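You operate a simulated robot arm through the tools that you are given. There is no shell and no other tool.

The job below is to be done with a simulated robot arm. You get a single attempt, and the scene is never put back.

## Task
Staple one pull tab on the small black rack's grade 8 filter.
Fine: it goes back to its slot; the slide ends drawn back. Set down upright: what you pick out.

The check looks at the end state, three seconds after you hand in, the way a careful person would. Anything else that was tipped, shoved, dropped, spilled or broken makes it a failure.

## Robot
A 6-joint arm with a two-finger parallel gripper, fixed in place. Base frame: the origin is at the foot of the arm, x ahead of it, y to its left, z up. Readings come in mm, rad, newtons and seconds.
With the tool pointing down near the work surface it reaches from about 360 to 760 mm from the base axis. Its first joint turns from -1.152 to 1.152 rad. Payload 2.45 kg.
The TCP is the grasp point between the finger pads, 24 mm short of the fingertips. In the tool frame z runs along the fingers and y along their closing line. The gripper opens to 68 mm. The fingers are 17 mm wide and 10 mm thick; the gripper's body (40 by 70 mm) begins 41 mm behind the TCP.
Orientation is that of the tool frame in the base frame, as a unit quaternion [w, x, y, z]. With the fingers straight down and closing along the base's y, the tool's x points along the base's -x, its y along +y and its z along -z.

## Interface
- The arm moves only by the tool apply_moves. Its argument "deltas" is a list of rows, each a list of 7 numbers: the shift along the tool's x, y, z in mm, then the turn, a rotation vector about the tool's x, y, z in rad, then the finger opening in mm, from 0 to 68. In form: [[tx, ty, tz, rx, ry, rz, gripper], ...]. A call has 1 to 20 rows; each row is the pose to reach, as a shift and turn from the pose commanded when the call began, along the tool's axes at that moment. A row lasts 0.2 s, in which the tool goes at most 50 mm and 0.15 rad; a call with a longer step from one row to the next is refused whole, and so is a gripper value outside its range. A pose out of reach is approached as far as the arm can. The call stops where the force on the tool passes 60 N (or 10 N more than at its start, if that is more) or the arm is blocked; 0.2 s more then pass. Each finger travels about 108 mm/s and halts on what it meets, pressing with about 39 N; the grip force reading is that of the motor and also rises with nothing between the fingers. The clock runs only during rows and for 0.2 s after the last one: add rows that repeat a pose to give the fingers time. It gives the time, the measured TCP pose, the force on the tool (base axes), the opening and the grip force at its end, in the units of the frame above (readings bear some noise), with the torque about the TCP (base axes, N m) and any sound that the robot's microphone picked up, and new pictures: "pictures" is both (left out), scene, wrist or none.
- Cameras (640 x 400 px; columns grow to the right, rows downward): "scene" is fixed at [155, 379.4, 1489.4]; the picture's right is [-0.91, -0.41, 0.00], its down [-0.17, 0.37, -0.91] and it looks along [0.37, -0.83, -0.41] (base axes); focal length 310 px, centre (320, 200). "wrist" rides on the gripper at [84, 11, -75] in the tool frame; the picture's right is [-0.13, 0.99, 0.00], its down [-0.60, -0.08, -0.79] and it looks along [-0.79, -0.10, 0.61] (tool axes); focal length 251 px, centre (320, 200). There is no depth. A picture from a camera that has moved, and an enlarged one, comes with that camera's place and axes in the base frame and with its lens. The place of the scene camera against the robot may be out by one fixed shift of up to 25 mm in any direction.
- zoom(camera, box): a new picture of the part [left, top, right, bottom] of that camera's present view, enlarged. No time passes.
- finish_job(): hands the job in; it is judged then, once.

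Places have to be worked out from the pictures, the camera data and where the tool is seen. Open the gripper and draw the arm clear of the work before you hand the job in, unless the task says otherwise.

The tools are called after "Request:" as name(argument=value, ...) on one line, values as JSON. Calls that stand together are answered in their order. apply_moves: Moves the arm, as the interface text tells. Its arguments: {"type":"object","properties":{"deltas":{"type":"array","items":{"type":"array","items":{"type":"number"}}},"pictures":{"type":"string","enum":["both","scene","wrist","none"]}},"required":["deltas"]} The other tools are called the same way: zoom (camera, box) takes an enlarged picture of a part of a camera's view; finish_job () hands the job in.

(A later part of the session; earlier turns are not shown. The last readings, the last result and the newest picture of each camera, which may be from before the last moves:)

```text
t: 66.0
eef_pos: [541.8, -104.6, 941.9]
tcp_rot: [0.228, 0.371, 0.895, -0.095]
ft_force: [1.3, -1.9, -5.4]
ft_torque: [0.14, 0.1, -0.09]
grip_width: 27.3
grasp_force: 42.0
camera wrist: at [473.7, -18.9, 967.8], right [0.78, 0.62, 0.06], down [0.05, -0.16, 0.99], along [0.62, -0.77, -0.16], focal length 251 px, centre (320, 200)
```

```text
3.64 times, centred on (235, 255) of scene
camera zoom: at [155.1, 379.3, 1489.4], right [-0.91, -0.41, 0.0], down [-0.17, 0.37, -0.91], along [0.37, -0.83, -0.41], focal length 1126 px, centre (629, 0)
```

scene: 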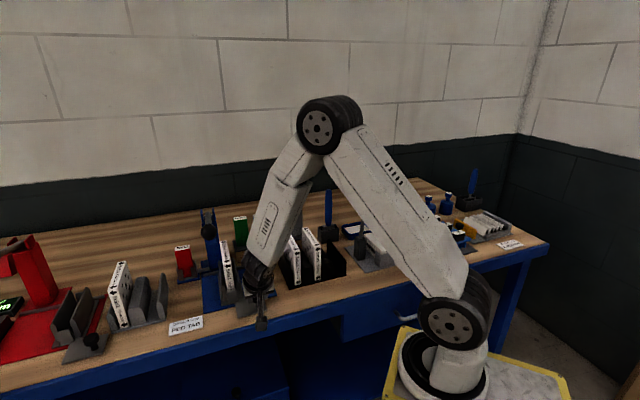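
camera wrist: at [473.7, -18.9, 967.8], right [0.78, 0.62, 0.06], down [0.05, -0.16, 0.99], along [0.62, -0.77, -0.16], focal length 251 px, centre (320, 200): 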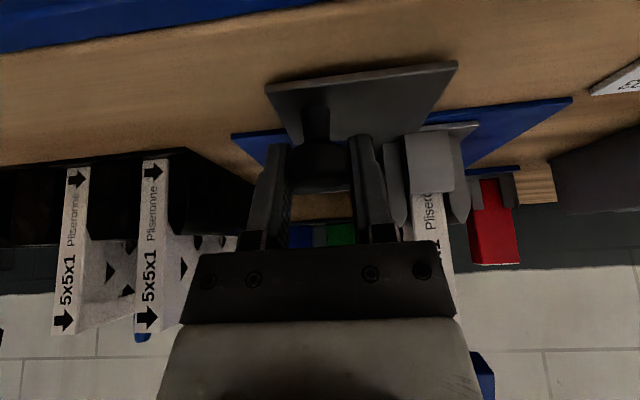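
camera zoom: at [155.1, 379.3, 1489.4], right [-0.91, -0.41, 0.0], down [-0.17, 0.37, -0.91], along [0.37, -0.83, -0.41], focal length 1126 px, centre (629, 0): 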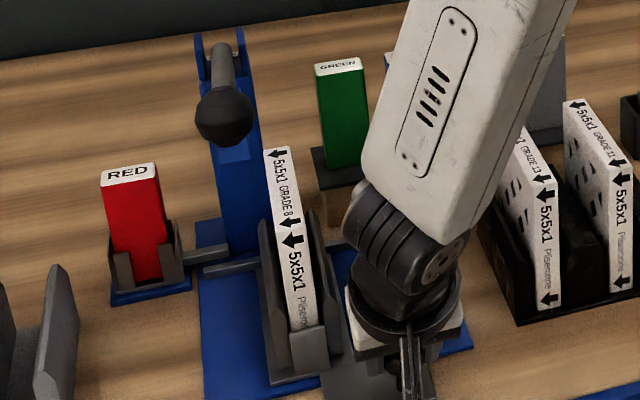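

The slide has gone 70 mm and the load is low. The filter is about 30 mm short of the stapler column line; I push on 24 mm more in small steps.

Request:
apply_moves(deltas=[[0, 5, 0, 0, 0, 0, 15], [0, 10, 0, 0, 0, 0, 15], [0, 15, 0, 0, 0, 0, 15], [0, 20, 0, 0, 0, 0, 15], [0, 24, 0, 0, 0, 0, 15], [0, 24, 0, 0, 0, 0, 15]], pictures="both")

Request:
zoom(camera="scene", box=[175, 200, 295, 310])

```text
t: 67.4
eef_pos: [559.6, -87.7, 940.8]
tcp_rot: [0.229, 0.37, 0.895, -0.095]
ft_force: [-9.4, 9.5, 8.6]
ft_torque: [0.07, 0.2, -0.01]
grip_width: 27.2
grasp_force: 41.7
camera wrist: at [490.3, -2.2, 967.7], right [0.78, 0.62, 0.06], down [0.05, -0.16, 0.99], along [0.62, -0.77, -0.16], focal length 251 px, centre (320, 200)
```

scene: 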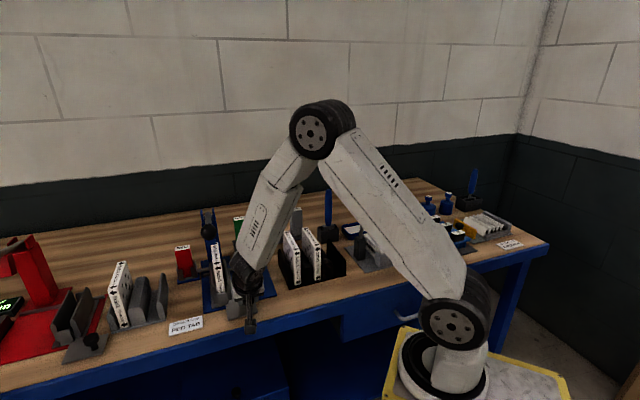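
wrist: 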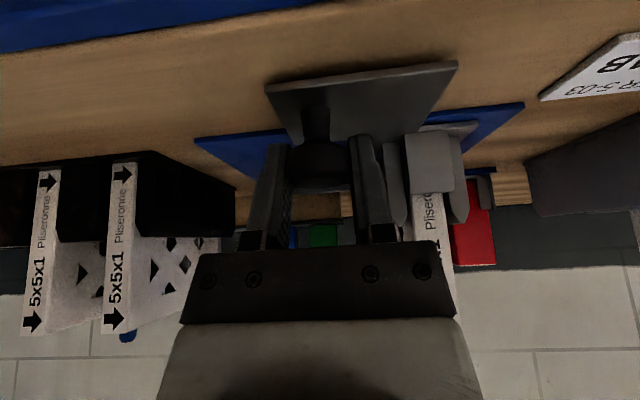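

```text
3.64 times, centred on (235, 255) of scene
camera zoom: at [154.5, 379.7, 1489.4], right [-0.91, -0.41, 0.0], down [-0.17, 0.37, -0.91], along [0.37, -0.83, -0.41], focal length 1126 px, centre (629, 0)
```

zoom: 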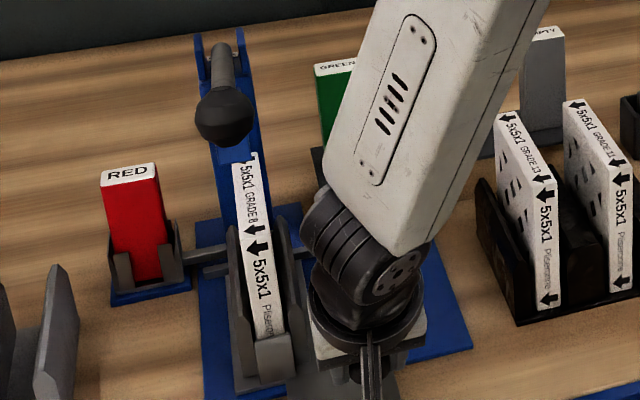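

The filter is now at about E≈393.5, still no end-stop force. I go on in small steps to find the stop, trimming half a mm back.

Request:
apply_moves(deltas=[[0.45, 2, -0.25, 0, 0, 0, 15], [0.45, 4, -0.25, 0, 0, 0, 15], [0.45, 6, -0.25, 0, 0, 0, 15], [0.45, 6, -0.25, 0, 0, 0, 15]], pictures="none")

```text
t: 68.4
eef_pos: [562.8, -83.4, 941.0]
tcp_rot: [0.229, 0.371, 0.895, -0.095]
ft_force: [-2.5, 2.7, 6.0]
ft_torque: [-0.03, 0.02, -0.02]
grip_width: 27.4
grasp_force: 42.1
```

Still free at 100 mm of travel. I push 4 mm further, checking for a stop.

Request:
apply_moves(deltas=[[0, 2, 0, 0, 0, 0, 15], [0, 4, 0, 0, 0, 0, 15], [0, 4, 0, 0, 0, 0, 15]], pictures="both")

Request:
zoom(camera="scene", box=[175, 200, 275, 310])

```text
t: 69.2
eef_pos: [564.1, -83.7, 941.1]
tcp_rot: [0.228, 0.374, 0.894, -0.098]
ft_force: [-29.5, -17.6, 25.1]
ft_torque: [0.21, 0.77, 0.0]
grip_width: 27.1
grasp_force: 41.6
camera wrist: at [495.6, 2.9, 967.3], right [0.79, 0.62, 0.06], down [0.05, -0.16, 0.99], along [0.62, -0.77, -0.15], focal length 251 px, centre (320, 200)
```

scene: 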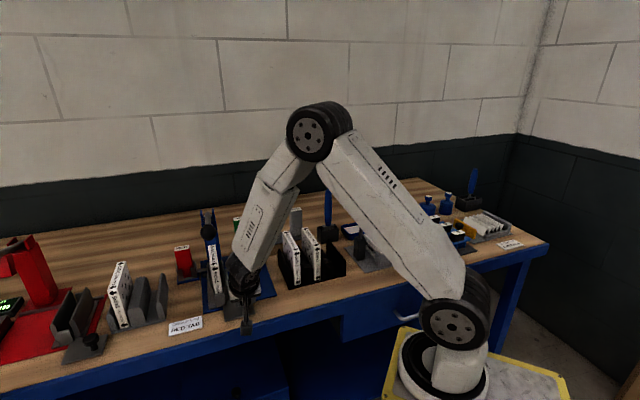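
wrist: 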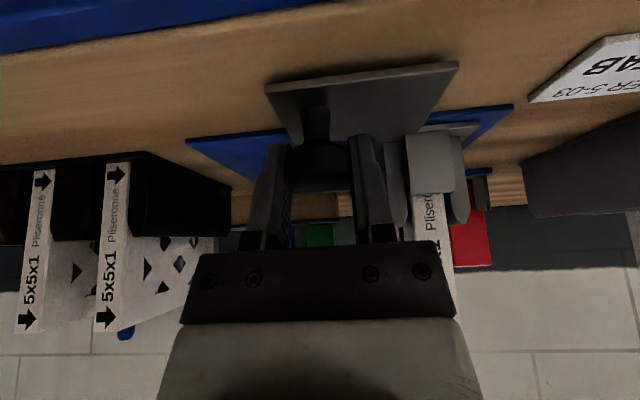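

```text
3.64 times, centred on (225, 255) of scene
camera zoom: at [153.7, 378.9, 1489.7], right [-0.91, -0.41, 0.0], down [-0.16, 0.37, -0.91], along [0.37, -0.83, -0.41], focal length 1126 px, centre (666, 0)
```

zoom: 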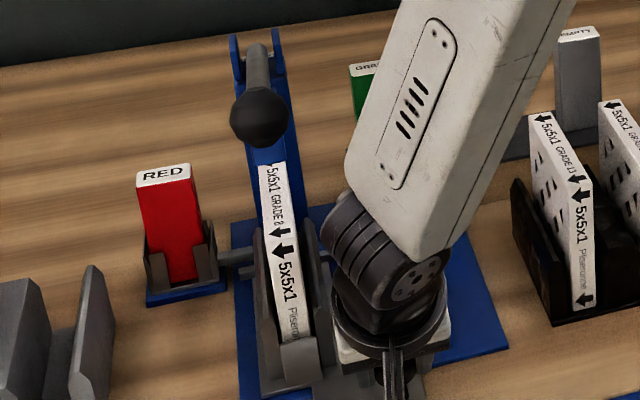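

The end stop is reached (33 N back along the slide). I relax the push by 2.5 mm, then open the fingers and see whether the slide stays.

Request:
apply_moves(deltas=[[0, -2.5, 0, 0, 0, 0, 15], [0, -2.5, 0, 0, 0, 0, 15]], pictures="none")

```text
t: 69.8
eef_pos: [563.8, -83.5, 941.1]
tcp_rot: [0.23, 0.371, 0.895, -0.096]
ft_force: [-18.4, -11.0, 15.5]
ft_torque: [-0.39, -0.03, -0.11]
grip_width: 27.1
grasp_force: 41.5
```

Still ~20 N against the stop; I relax 1.5 mm more and open the fingers.

Request:
apply_moves(deltas=[[0, -1.5, 0, 0, 0, 0, 15], [0, -1.5, 0, 0, 0, 0, 46], [0, -1.5, 0, 0, 0, 0, 46], [0, -1.5, 0, 0, 0, 0, 46]], pictures="wrist")

```text
t: 70.8
eef_pos: [563.7, -83.9, 941.4]
tcp_rot: [0.228, 0.371, 0.895, -0.095]
ft_force: [0.5, 0.2, -0.6]
ft_torque: [0.02, 0.02, -0.01]
grip_width: 45.8
grasp_force: 0.1
camera wrist: at [494.3, 1.9, 967.3], right [0.78, 0.62, 0.06], down [0.05, -0.16, 0.99], along [0.62, -0.77, -0.16], focal length 251 px, centre (320, 200)
```

wrist: 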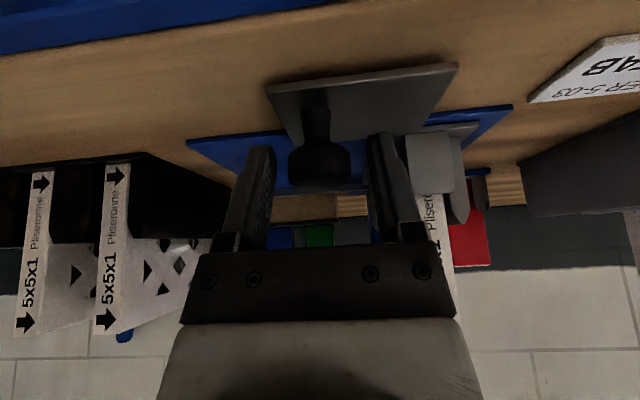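

The knob is released and the slide stays at its stop. I lift off and go up in front of the lever ball, tool vertical with fingers wide open, to see the ball and the stapling head.

Request:
apply_moves(deltas=[[-14.4, 0, -26.3, 0, 0, 0, 46], [-11.2, 0, -62.2, 0, 0, 0, 46], [-21.8, 12.2, -101.8, 0, 0.1, 0, 56], [-32.4, 24.4, -141.4, 0, 0.2, 0, 68], [-42.9, 36.6, -180.9, 0, 0.3, 0, 68], [-53.5, 48.8, -220.5, 0, 0.4, 0, 68], [-64.1, 61, -260.1, 0, 0.5, 0, 68], [-64.1, 61, -260.1, 0, 0.5, 0, 68]], pictures="both")

Request:
zoom(camera="wrist", box=[200, 60, 440, 250])

Request:
zoom(camera="scene", box=[165, 195, 285, 315])

```text
t: 72.6
eef_pos: [558.3, 8.3, 1197.7]
tcp_rot: [-0.001, 0.382, 0.924, 0.0]
ft_force: [-0.2, -0.3, 0.1]
ft_torque: [-0.01, 0.0, 0.03]
grip_width: 68.0
grasp_force: 0.0
camera wrist: at [507.4, 74.9, 1273.0], right [0.79, 0.61, 0.0], down [0.37, -0.48, 0.79], along [0.48, -0.63, -0.61], focal length 251 px, centre (320, 200)
```

scene: 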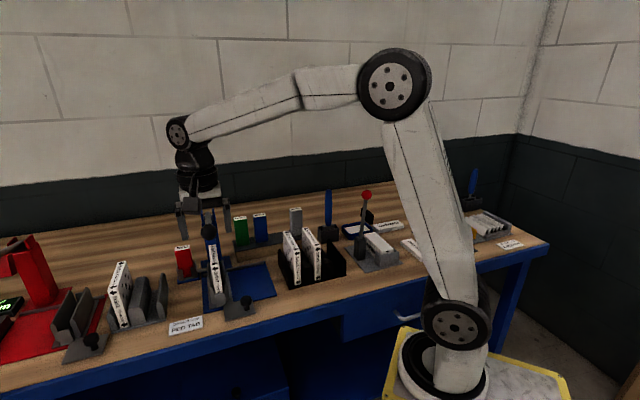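
wrist: 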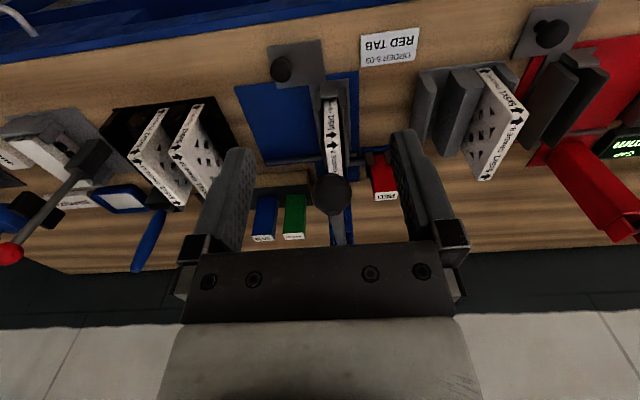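

```text
2.11 times, centred on (320, 155) of wrist
camera zoom: at [507.4, 74.9, 1273.0], right [0.79, 0.61, 0.0], down [0.37, -0.48, 0.79], along [0.48, -0.63, -0.61], focal length 529 px, centre (320, 295)
```

zoom: 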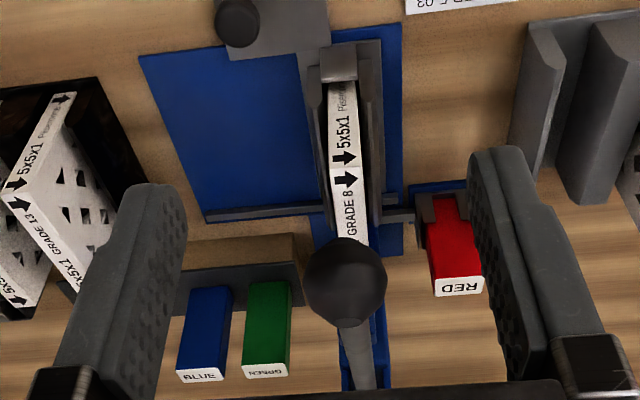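

```text
3.33 times, centred on (225, 255) of scene
camera zoom: at [155.0, 379.4, 1489.4], right [-0.91, -0.41, 0.0], down [-0.17, 0.37, -0.91], along [0.37, -0.83, -0.41], focal length 1032 px, centre (637, 17)
```

zoom: 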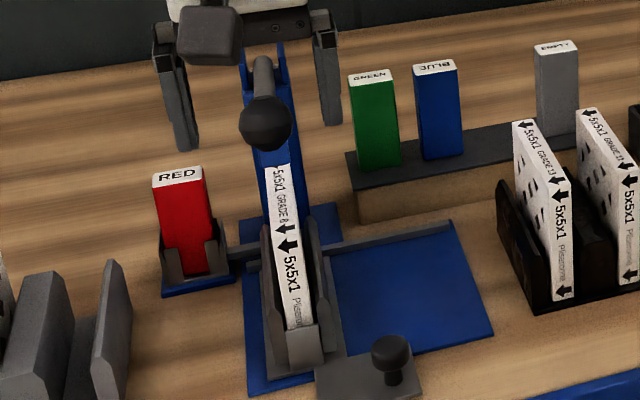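

The ball centre is confirmed at E≈399.6, N≈476, z≈1135; the filter stands under the head. I close the fingers, move over the ball and come down to just above it.

Request:
apply_moves(deltas=[[-28, -0.4, 0, 0, 0, 0, 30], [-56, -0.4, 0, 0, 0, 0, 0], [-83, -0.4, 0, 0, 0, 0, 0], [-83, -0.4, 0, 0, 0, 0, 0], [-83, -0.4, 18, 0, 0, 0, 0], [-83, -0.4, 18, 0, 0, 0, 0]], pictures="both")

Request:
zoom(camera="scene", box=[165, 180, 285, 300])

Request:
zoom(camera="wrist", box=[200, 60, 440, 250])

```text
t: 74.0
eef_pos: [616.5, -52.7, 1181.7]
tcp_rot: [0.0, 0.383, 0.924, 0.0]
ft_force: [-0.1, 0.3, 0.2]
ft_torque: [-0.04, -0.01, -0.03]
grip_width: 0.0
grasp_force: 23.6
camera wrist: at [566.2, 15.0, 1257.8], right [0.79, 0.61, 0.0], down [0.37, -0.48, 0.79], along [0.48, -0.63, -0.61], focal length 251 px, centre (320, 200)
```

scene: 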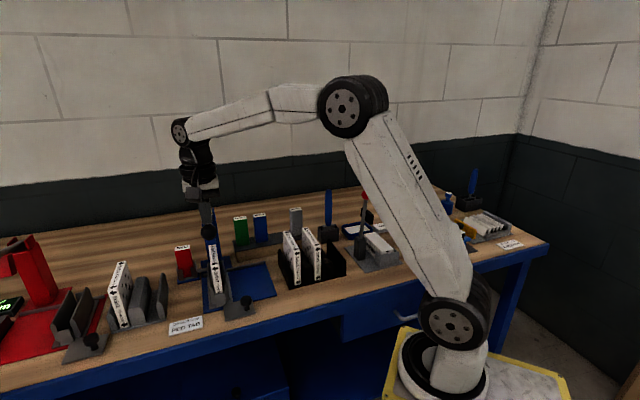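
wrist: 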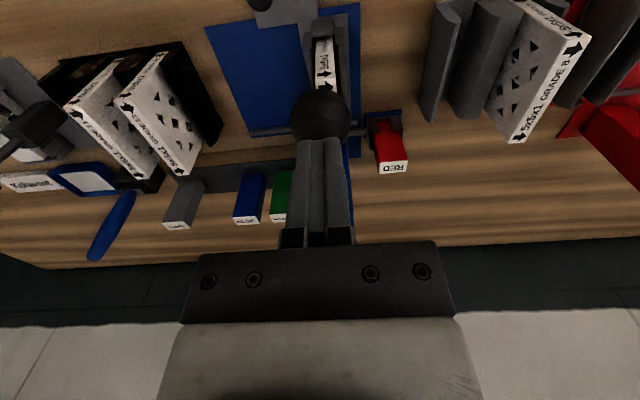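

```text
3.33 times, centred on (225, 240) of scene
camera zoom: at [155.0, 379.4, 1489.4], right [-0.91, -0.41, 0.0], down [-0.17, 0.37, -0.91], along [0.37, -0.83, -0.41], focal length 1032 px, centre (637, 67)
```

zoom: 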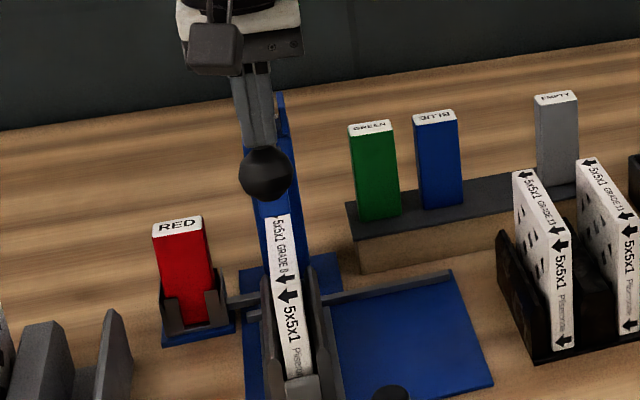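

```text
2.11 times, centred on (320, 155) of wrist
camera zoom: at [566.2, 15.0, 1257.8], right [0.79, 0.61, 0.0], down [0.37, -0.48, 0.79], along [0.48, -0.63, -0.61], focal length 529 px, centre (320, 295)
```

zoom: 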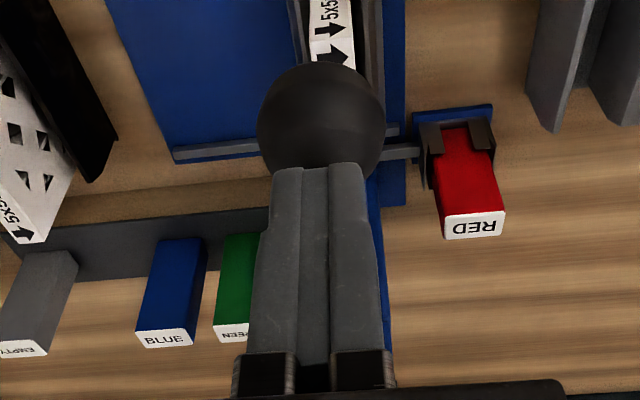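

The closed fingertips are centred right above the ball. I start pressing down: 16 mm in small steps and read the force.

Request:
apply_moves(deltas=[[0, 0, 4, 0, 0, 0, 0], [0, 0, 8, 0, 0, 0, 0], [0, 0, 12, 0, 0, 0, 0], [0, 0, 16, 0, 0, 0, 0], [0, 0, 16, 0, 0, 0, 0]], pictures="wrist")

```text
t: 75.2
eef_pos: [617.6, -50.9, 1167.2]
tcp_rot: [0.001, 0.383, 0.924, -0.001]
ft_force: [-1.2, 2.6, 3.0]
ft_torque: [0.02, 0.03, 0.03]
grip_width: 0.0
grasp_force: 23.6
camera wrist: at [566.0, 15.7, 1242.2], right [0.79, 0.61, 0.0], down [0.37, -0.48, 0.79], along [0.48, -0.63, -0.61], focal length 251 px, centre (320, 200)
```

wrist: 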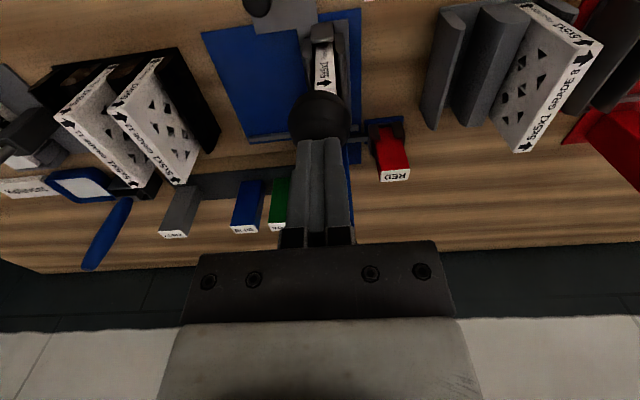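

The lever yields easily (3 N). I continue pressing 22 mm further.

Request:
apply_moves(deltas=[[0, 0, 5, 0, 0, 0, 0], [0, 0, 10, 0, 0, 0, 0], [0, 0, 15, 0, 0, 0, 0], [0, 0, 19, 0, 0, 0, 0], [0, 0, 22, 0, 0, 0, 0], [0, 0, 22, 0, 0, 0, 0]], pictures="both")

Request:
zoom(camera="scene", box=[165, 180, 285, 300])

```text
t: 76.6
eef_pos: [616.5, -51.4, 1143.5]
tcp_rot: [0.001, 0.382, 0.924, -0.001]
ft_force: [-0.4, 1.9, 4.7]
ft_torque: [0.09, 0.02, -0.01]
grip_width: 0.1
grasp_force: 23.8
camera wrist: at [565.6, 15.1, 1219.5], right [0.79, 0.61, 0.0], down [0.37, -0.48, 0.79], along [0.48, -0.63, -0.61], focal length 251 px, centre (320, 200)
```

scene: 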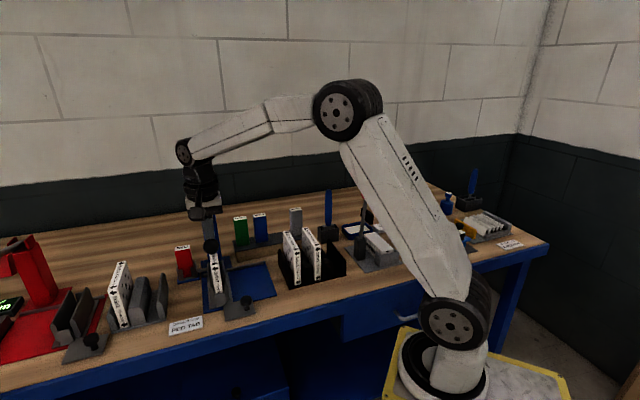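
wrist: 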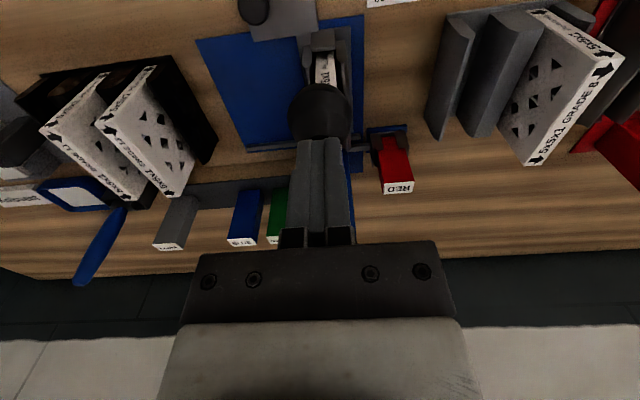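

```text
3.33 times, centred on (225, 240) of scene
camera zoom: at [154.9, 379.5, 1489.4], right [-0.91, -0.41, 0.0], down [-0.17, 0.37, -0.91], along [0.37, -0.83, -0.41], focal length 1032 px, centre (637, 67)
```

zoom: 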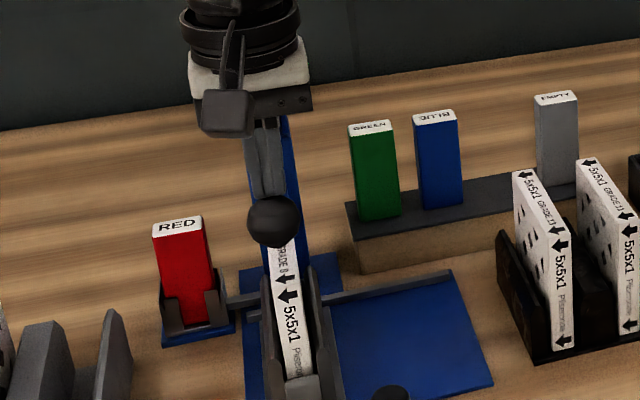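

The lever follows with ~5 N. I keep pressing, another 20 mm in finer steps, listening for the click.

Request:
apply_moves(deltas=[[0.5, 0, 4, 0, 0, 0, 0], [1, 0, 8, 0, 0, 0, 0], [1.5, 0, 12, 0, 0, 0, 0], [2, 0, 16, 0, 0, 0, 0], [2, 0, 20, 0, 0, 0, 0], [2, 0, 20, 0, 0, 0, 0]], pictures="both")

Request:
zoom(camera="scene", box=[165, 180, 285, 300])

```text
t: 78.0
eef_pos: [615.4, -49.4, 1124.1]
tcp_rot: [0.0, 0.384, 0.923, 0.0]
ft_force: [-0.5, 2.4, 5.3]
ft_torque: [0.09, 0.07, 0.02]
grip_width: 0.0
grasp_force: 23.3
camera wrist: at [563.7, 17.0, 1199.3], right [0.79, 0.61, 0.0], down [0.37, -0.48, 0.79], along [0.48, -0.63, -0.61], focal length 251 px, centre (320, 200)
```

scene: 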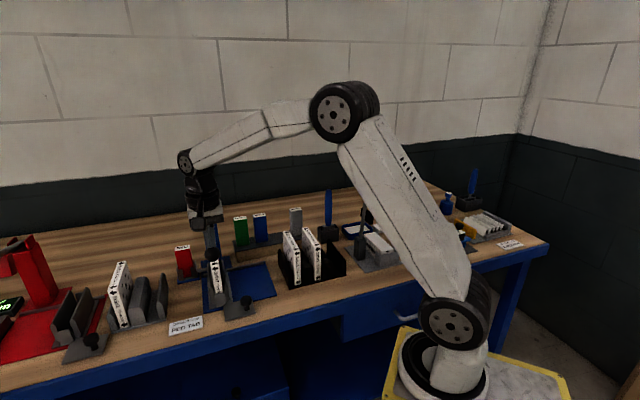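
wrist: 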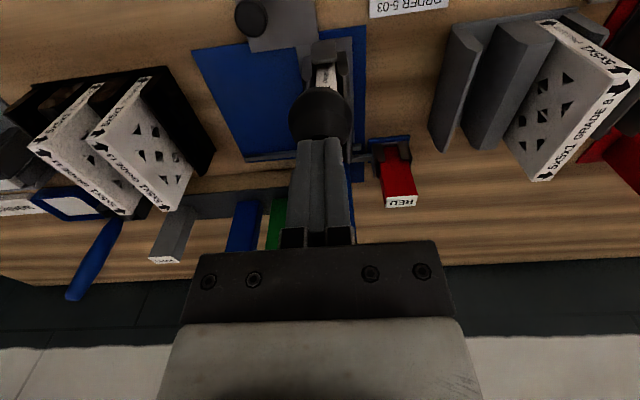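

```text
3.33 times, centred on (225, 240) of scene
camera zoom: at [154.8, 379.5, 1489.4], right [-0.91, -0.41, 0.0], down [-0.17, 0.37, -0.91], along [0.37, -0.83, -0.41], focal length 1032 px, centre (637, 67)
```

zoom: 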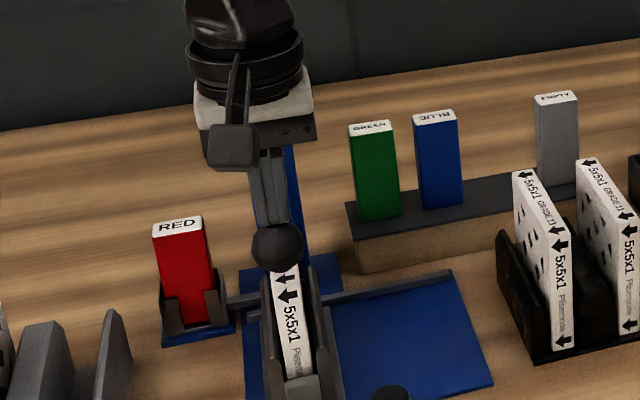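

Still 5 N, the ball is now near z≈1083. I continue in 2–3 mm steps, 12 mm more.

Request:
apply_moves(deltas=[[0, 0, 3, 0, 0, 0, 0], [0, 0, 6, 0, 0, 0, 0], [0, 0, 9, 0, 0, 0, 0], [0, 0, 12, 0, 0, 0, 0], [0, 0, 12, 0, 0, 0, 0]], pictures="both")

Request:
zoom(camera="scene", box=[165, 180, 285, 300])

```text
t: 79.0
eef_pos: [616.2, -49.0, 1118.9]
tcp_rot: [0.003, 0.383, 0.924, 0.0]
ft_force: [-10.0, 0.8, 13.9]
ft_torque: [0.12, 0.33, 0.0]
grip_width: 0.1
grasp_force: 23.4
stopped in row 5: the force on the tool passed its limit at 62 N (the readings are from after the stop); the commanded pose is now the measured one
camera wrist: at [563.7, 17.2, 1195.2], right [0.79, 0.61, 0.0], down [0.37, -0.48, 0.8], along [0.49, -0.63, -0.6], focal length 251 px, centre (320, 200)
```

scene: 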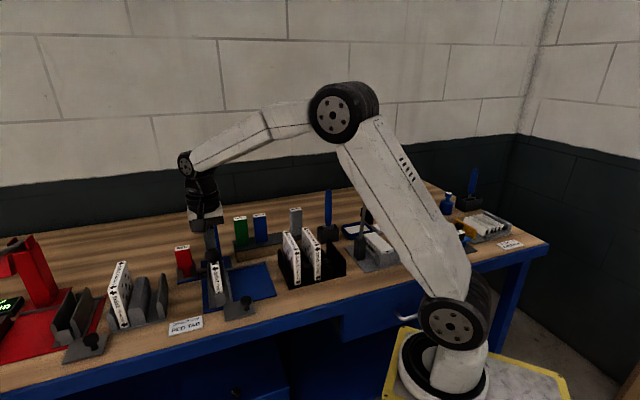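
wrist: 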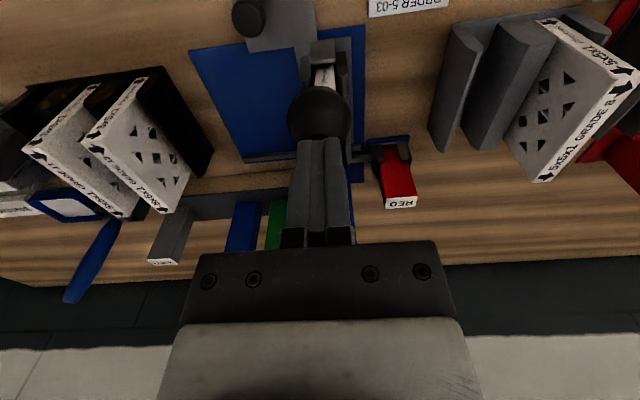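

```text
3.33 times, centred on (225, 240) of scene
camera zoom: at [154.4, 379.5, 1489.4], right [-0.91, -0.41, 0.0], down [-0.17, 0.37, -0.91], along [0.37, -0.83, -0.41], focal length 1032 px, centre (637, 67)
```

zoom: 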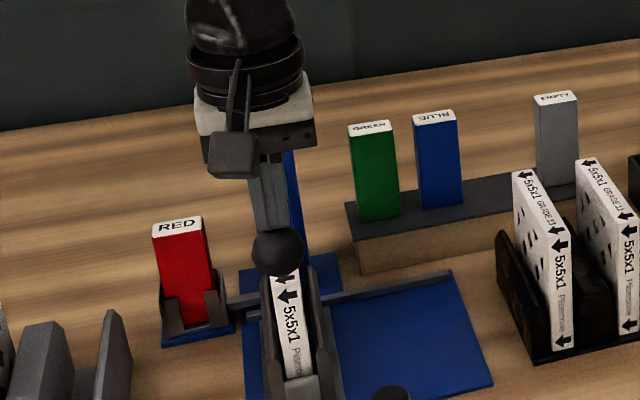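

A hard stop came at z≈1118 (62 N peak). I raise the tool to let the lever come up and look whether a tab is on the filter.

Request:
apply_moves(deltas=[[0, 0, -10, 0, 0, 0, 0], [0, 0, -25, 0, 0, 0, 0], [0, 0, -45, 0, 0, 0, 0], [0, 0, -70, 0, 0, 0, 0], [0, 0, -70, 0, 0, 0, 0]], pictures="both")

Request:
zoom(camera="scene", box=[185, 210, 265, 310])

Request:
zoom(camera="wrist", box=[200, 20, 440, 170])

```text
t: 80.2
eef_pos: [614.3, -48.7, 1188.8]
tcp_rot: [0.003, 0.382, 0.924, 0.001]
ft_force: [-0.3, -0.5, 0.8]
ft_torque: [0.02, -0.04, -0.01]
grip_width: 0.0
grasp_force: 23.4
camera wrist: at [562.8, 17.9, 1263.7], right [0.79, 0.61, 0.0], down [0.37, -0.48, 0.8], along [0.49, -0.63, -0.61], focal length 251 px, centre (320, 200)
```

scene: 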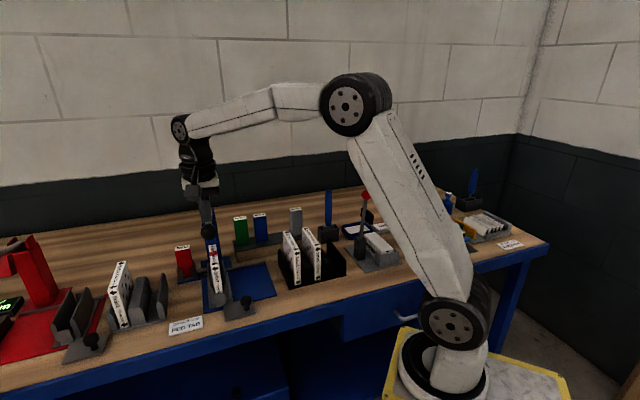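
wrist: 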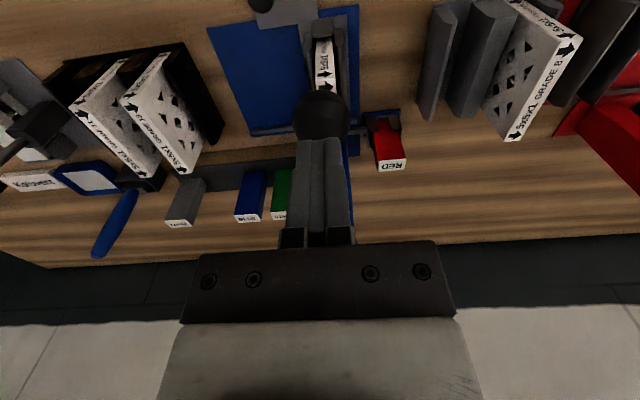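

```text
4.00 times, centred on (225, 260) of scene
camera zoom: at [155.0, 379.4, 1489.4], right [-0.91, -0.41, 0.0], down [-0.17, 0.37, -0.91], along [0.37, -0.83, -0.41], focal length 1238 px, centre (700, -40)
```

zoom: 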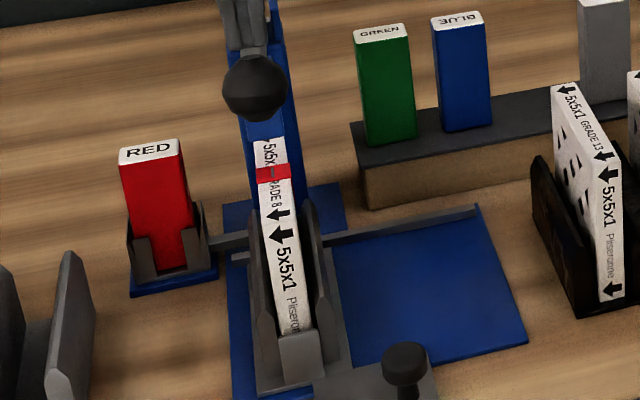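

```text
2.67 times, centred on (320, 95) of wrist
camera zoom: at [562.8, 17.9, 1263.7], right [0.79, 0.61, 0.0], down [0.37, -0.48, 0.8], along [0.49, -0.63, -0.61], focal length 670 px, centre (320, 480)
```

zoom: 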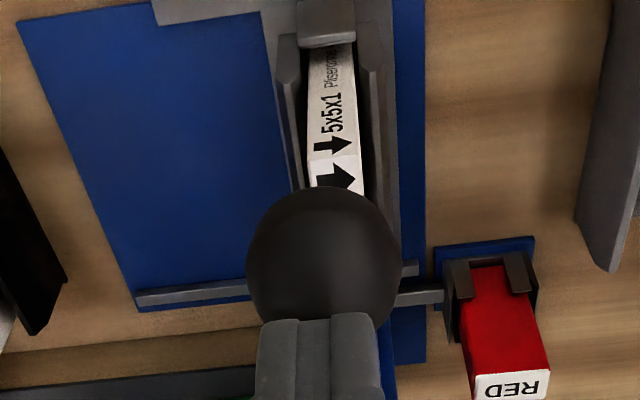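

A single red tab is on the filter's top and the lever has sprung back. I now back off from the ball and go around to the slide knob (now at E≈339.5) with the tilted tool.

Request:
apply_moves(deltas=[[25, 0, -16, 0, 0, 0, 0], [60, 0, -16, 0, 0, 0, 0], [85, -15, 0, 0, -0.1, 0, 30], [85, -30, 40, 0, -0.2, 0, 48], [80, -45, 80, 0, -0.3, 0, 48], [75, -58, 120, 0, -0.4, 0, 48], [65, -62, 155, 0, -0.5, 0, 48], [40, -62, 175, 0, -0.5, 0, 48], [12, -62, 194, 0, -0.5, 0, 48], [12, -62, 194, 0, -0.5, 0, 48]], pictures="both")

Request:
zoom(camera="scene", box=[175, 200, 295, 320])

```text
t: 82.4
eef_pos: [564.6, -86.0, 994.2]
tcp_rot: [0.233, 0.372, 0.894, -0.094]
ft_force: [-0.1, -0.6, -0.4]
ft_torque: [0.0, 0.05, 0.03]
grip_width: 48.0
grasp_force: 0.0
camera wrist: at [495.1, -1.3, 1018.7], right [0.78, 0.62, 0.07], down [0.04, -0.16, 0.99], along [0.62, -0.77, -0.15], focal length 251 px, centre (320, 200)
```

scene: 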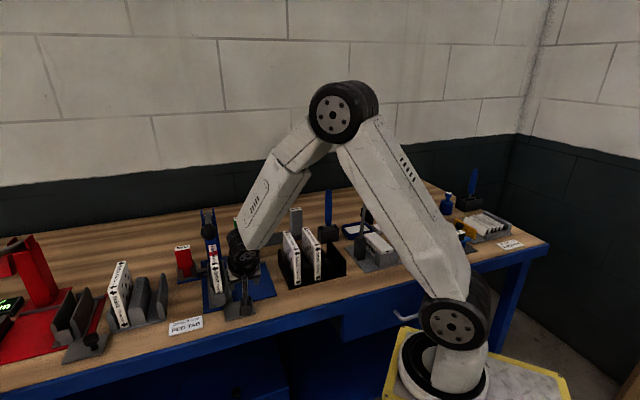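
wrist: 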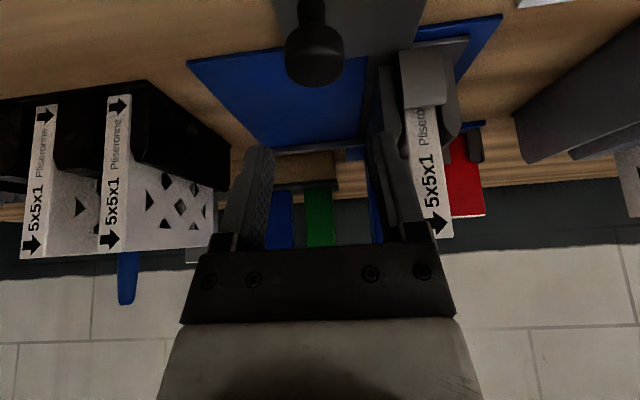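

```text
3.33 times, centred on (235, 260) of scene
camera zoom: at [155.0, 379.4, 1489.4], right [-0.91, -0.41, 0.0], down [-0.17, 0.37, -0.91], along [0.37, -0.83, -0.41], focal length 1032 px, centre (603, 0)
```

zoom: 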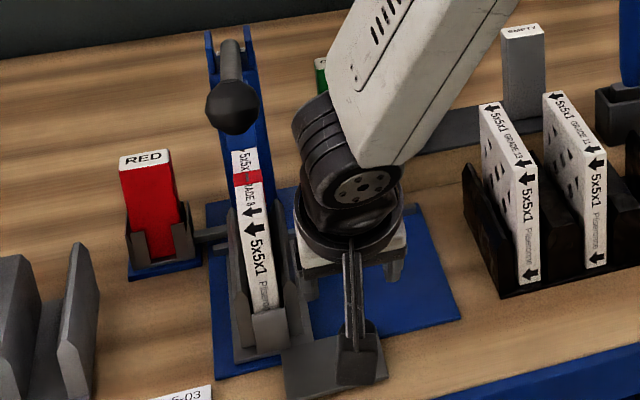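

The knob sits between the finger lines again. I lower around it and close.

Request:
apply_moves(deltas=[[6.5, 1, 11.7, 0, 0, 0, 48], [13, 1, 23.3, 0, 0, 0, 48], [19.4, 1, 35, 0, 0, 0, 48], [25.9, 1, 46.5, 0, 0, 0, 48], [25.9, 1, 46.5, 0, 0, 0, 48]], pictures="wrist")

```text
t: 83.6
eef_pos: [565.7, -84.5, 941.1]
tcp_rot: [0.232, 0.371, 0.894, -0.093]
ft_force: [-0.7, 0.0, -0.3]
ft_torque: [-0.03, 0.03, 0.01]
grip_width: 48.0
grasp_force: 0.1
camera wrist: at [496.1, 0.9, 965.9], right [0.78, 0.62, 0.07], down [0.04, -0.16, 0.99], along [0.62, -0.77, -0.15], focal length 251 px, centre (320, 200)
```

wrist: 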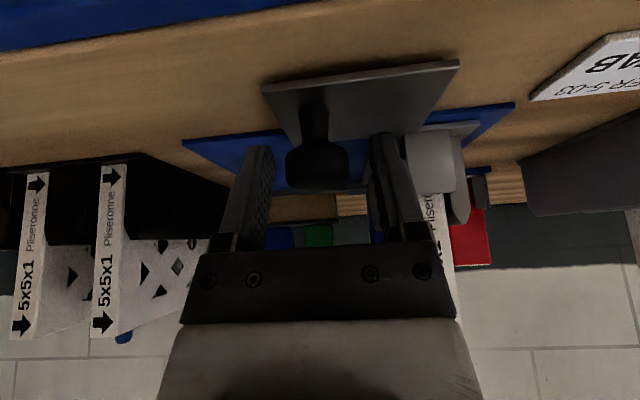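

The knob is between the pads; I close on it.

Request:
apply_moves(deltas=[[0, 0, 0, 0, 0, 0, 15], [0, 0, 0, 0, 0, 0, 15], [0, 0, 0, 0, 0, 0, 15]], pictures="none")

```text
t: 84.4
eef_pos: [564.6, -84.8, 940.6]
tcp_rot: [0.232, 0.371, 0.894, -0.094]
ft_force: [-0.3, -2.6, -0.8]
ft_torque: [-0.07, -0.04, -0.03]
grip_width: 27.4
grasp_force: 42.4
```

Gripped. I draw the slide back 35 mm first and check the load.

Request:
apply_moves(deltas=[[0, -5, 0, 0, 0, 0, 15], [0, -12, 0, 0, 0, 0, 15], [0, -20, 0, 0, 0, 0, 15], [0, -28, 0, 0, 0, 0, 15], [0, -35, 0, 0, 0, 0, 15], [0, -35, 0, 0, 0, 0, 15]], pictures="scene")

Request:
zoom(camera="scene", box=[175, 200, 295, 320])

```text
t: 85.8
eef_pos: [539.9, -109.5, 940.3]
tcp_rot: [0.232, 0.371, 0.894, -0.094]
ft_force: [-2.9, 3.4, -6.2]
ft_torque: [0.04, 0.0, 0.18]
grip_width: 27.5
grasp_force: 41.9
```

scene: 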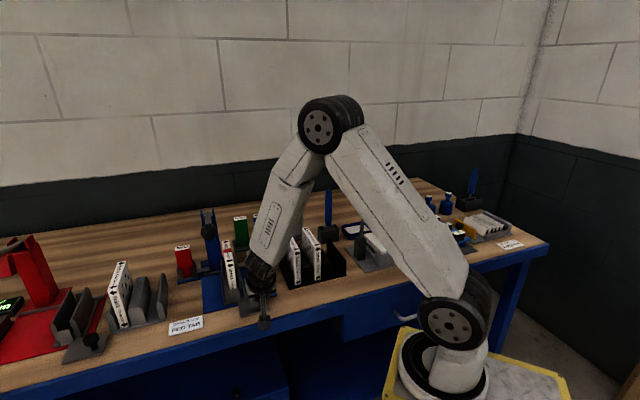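

```text
3.33 times, centred on (235, 260) of scene
camera zoom: at [155.0, 379.4, 1489.4], right [-0.91, -0.41, 0.0], down [-0.17, 0.37, -0.91], along [0.37, -0.83, -0.41], focal length 1032 px, centre (603, 0)
```

zoom: 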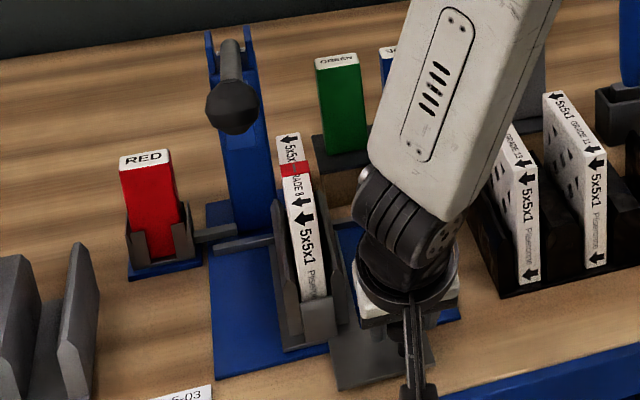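

The slide follows with low load and the filter rides upright. I draw it back 58 mm more.

Request:
apply_moves(deltas=[[0, -8, 0, 0, 0, 0, 15], [0, -18, 0, 0, 0, 0, 15], [0, -28, 0, 0, 0, 0, 15], [0, -38, 0, 0, 0, 0, 15], [0, -48, 0, 0, 0, 0, 15], [0, -54, 0, 0, 0, 0, 15], [0, -58, 0, 0, 0, 0, 15], [0, -58, 0, 0, 0, 0, 15]], pictures="none")

```text
t: 87.6
eef_pos: [500.3, -149.8, 939.7]
tcp_rot: [0.232, 0.372, 0.894, -0.094]
ft_force: [-0.2, 1.2, -3.4]
ft_torque: [-0.23, -0.24, 0.04]
grip_width: 27.1
grasp_force: 42.2
```

Seven or so mm remain to the start position; I go on in 2–3 mm steps and watch for the rear stop.

Request:
apply_moves(deltas=[[0, -2.5, 0, 0, 0, 0, 15], [0, -5, 0, 0, 0, 0, 15], [0, -7, 0, 0, 0, 0, 15], [0, -7, 0, 0, 0, 0, 15]], pictures="none")

```text
t: 88.6
eef_pos: [494.7, -155.5, 940.2]
tcp_rot: [0.232, 0.372, 0.894, -0.095]
ft_force: [-0.2, 0.6, -1.4]
ft_torque: [-0.08, -0.06, 0.03]
grip_width: 27.1
grasp_force: 41.6
```

Back at about the start position with no stop force yet; I try another 1.5 mm gently.

Request:
apply_moves(deltas=[[0, -0.8, 0, 0, 0, 0, 15], [0, -1.5, 0, 0, 0, 0, 15], [0, -1.5, 0, 0, 0, 0, 15]], pictures="both")

Request:
zoom(camera="scene", box=[205, 210, 325, 320])

```text
t: 89.4
eef_pos: [494.7, -156.4, 940.7]
tcp_rot: [0.232, 0.371, 0.894, -0.094]
ft_force: [9.1, 10.9, -1.4]
ft_torque: [0.01, -0.3, -0.16]
grip_width: 27.6
grasp_force: 42.0
camera wrist: at [424.6, -70.5, 966.0], right [0.78, 0.62, 0.07], down [0.04, -0.16, 0.99], along [0.62, -0.77, -0.15], focal length 251 px, centre (320, 200)
```

scene: 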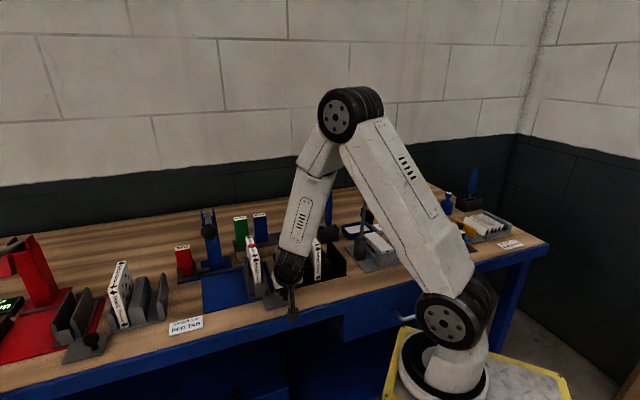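
wrist: 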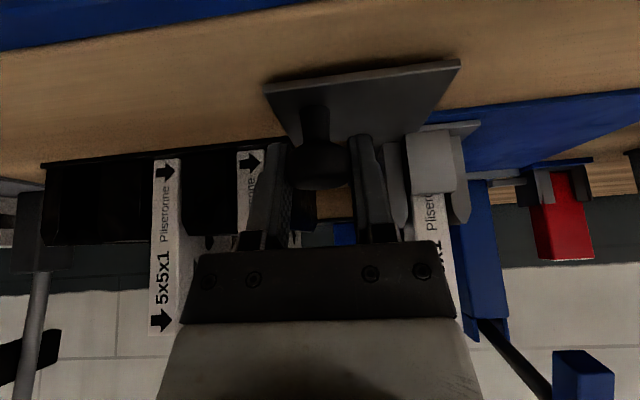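

```text
3.64 times, centred on (265, 265) of scene
camera zoom: at [155.2, 379.7, 1489.3], right [-0.91, -0.41, 0.0], down [-0.17, 0.37, -0.91], along [0.37, -0.83, -0.41], focal length 1126 px, centre (520, -36)
```

zoom: 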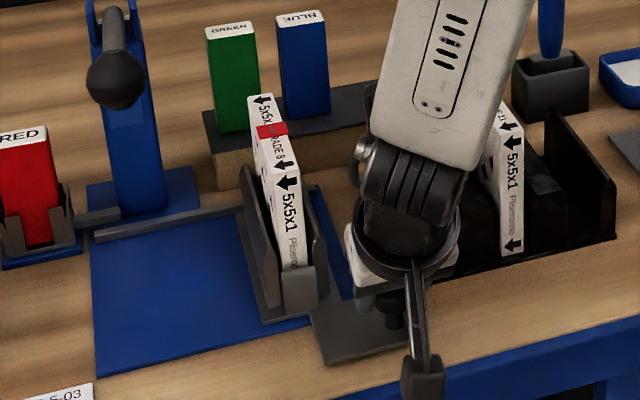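

The rear stop is felt (14 N), so the slide is fully drawn back. I release the knob and rise clear, then look at the filter and the tab from above.

Request:
apply_moves(deltas=[[0, 0, 0, 0, 0, 0, 48], [0, 0, 0, 0, 0, 0, 48], [0, 0, 0, 0, 0, 0, 48], [-14.4, 0, -26.3, 0, 0, 0, 48], [-11.2, 0, -62.2, 0, 0, 0, 48], [-22, 12, -98, 0, 0.12, 0, 56], [-33, 24, -135, 0, 0.25, 0, 68], [-44, 36, -170, 0, 0.38, 0, 68], [-54, 48, -205, 0, 0.51, 0, 68], [-54, 48, -205, 0, 0.51, 0, 68]], pictures="both")

Request:
zoom(camera="wrist", box=[200, 30, 440, 180])

Request:
zoom(camera="scene", box=[205, 210, 325, 320])

```text
t: 91.6
eef_pos: [490.7, -85.5, 1145.2]
tcp_rot: [-0.001, 0.383, 0.924, 0.003]
ft_force: [-0.9, 0.2, -0.7]
ft_torque: [0.02, 0.01, -0.02]
grip_width: 68.2
grasp_force: 0.0
camera wrist: at [440.8, -18.3, 1221.7], right [0.79, 0.61, 0.0], down [0.37, -0.49, 0.79], along [0.48, -0.62, -0.61], focal length 251 px, centre (320, 200)
```

scene: 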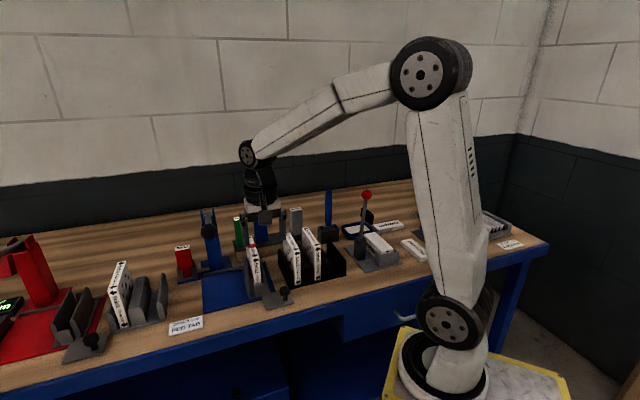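
wrist: 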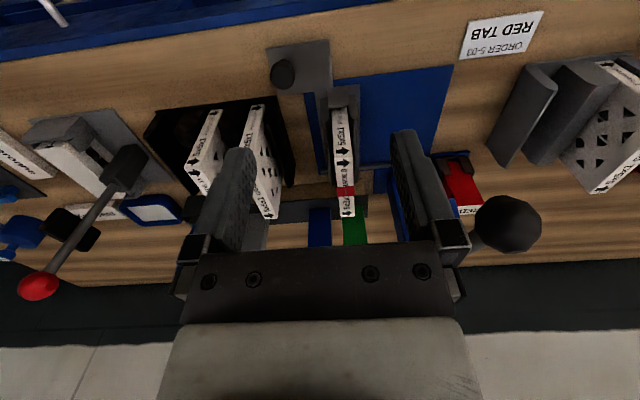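

```text
2.67 times, centred on (320, 105) of wrist
camera zoom: at [440.8, -18.3, 1221.7], right [0.79, 0.61, 0.0], down [0.37, -0.49, 0.79], along [0.48, -0.62, -0.61], focal length 670 px, centre (320, 453)
```

zoom: 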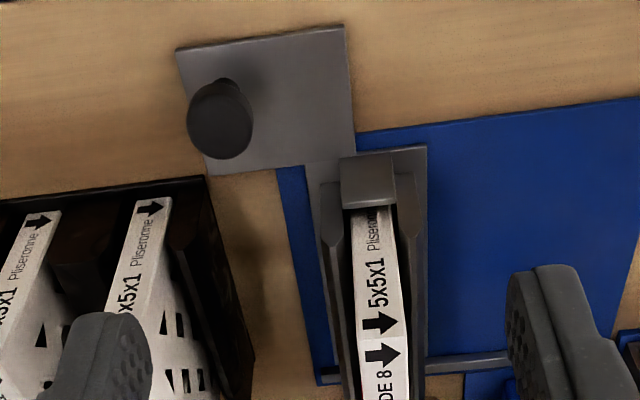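

```text
3.64 times, centred on (265, 265) of scene
camera zoom: at [155.0, 379.4, 1489.4], right [-0.91, -0.41, 0.0], down [-0.17, 0.37, -0.91], along [0.37, -0.83, -0.41], focal length 1126 px, centre (520, -36)
```

zoom: 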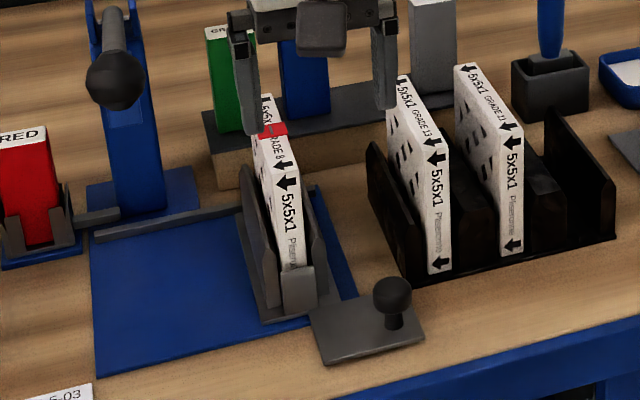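

The filter stands upright in the drawn-back cradle. I enlarge the tab area to see which part of the filter to grip without touching the tab.

Request:
zoom(camera="wrist", box=[280, 130, 400, 230])

Request:
zoom(camera="scene", box=[235, 230, 285, 270])

```text
4.00 times, centred on (340, 180) of wrist
camera zoom: at [440.8, -18.3, 1221.7], right [0.79, 0.61, 0.0], down [0.37, -0.49, 0.79], along [0.48, -0.62, -0.61], focal length 1006 px, centre (240, 280)
```

zoom: 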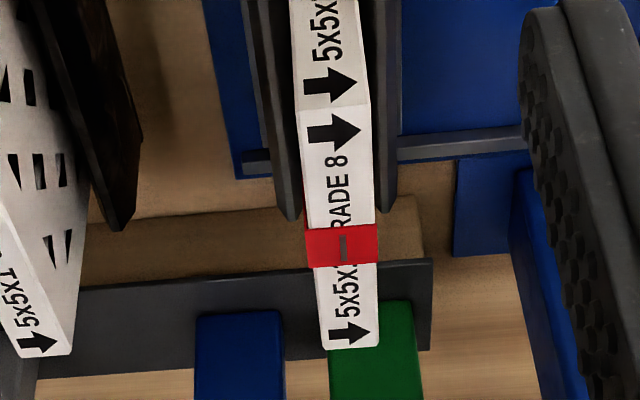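

```text
10.00 times, centred on (260, 250) of scene
camera zoom: at [155.0, 379.4, 1489.4], right [-0.91, -0.41, 0.0], down [-0.17, 0.37, -0.91], along [0.37, -0.83, -0.41], focal length 3096 px, centre (920, -300)
```

zoom: 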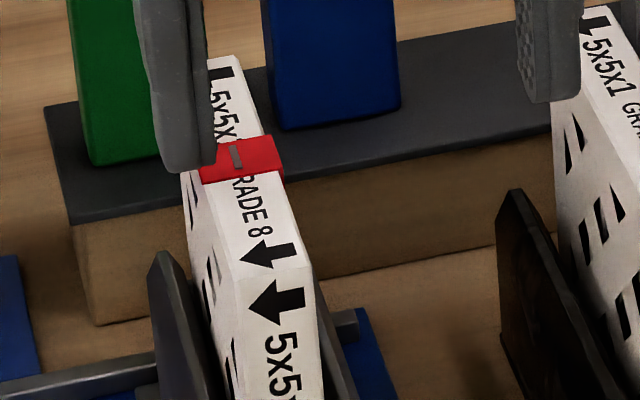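

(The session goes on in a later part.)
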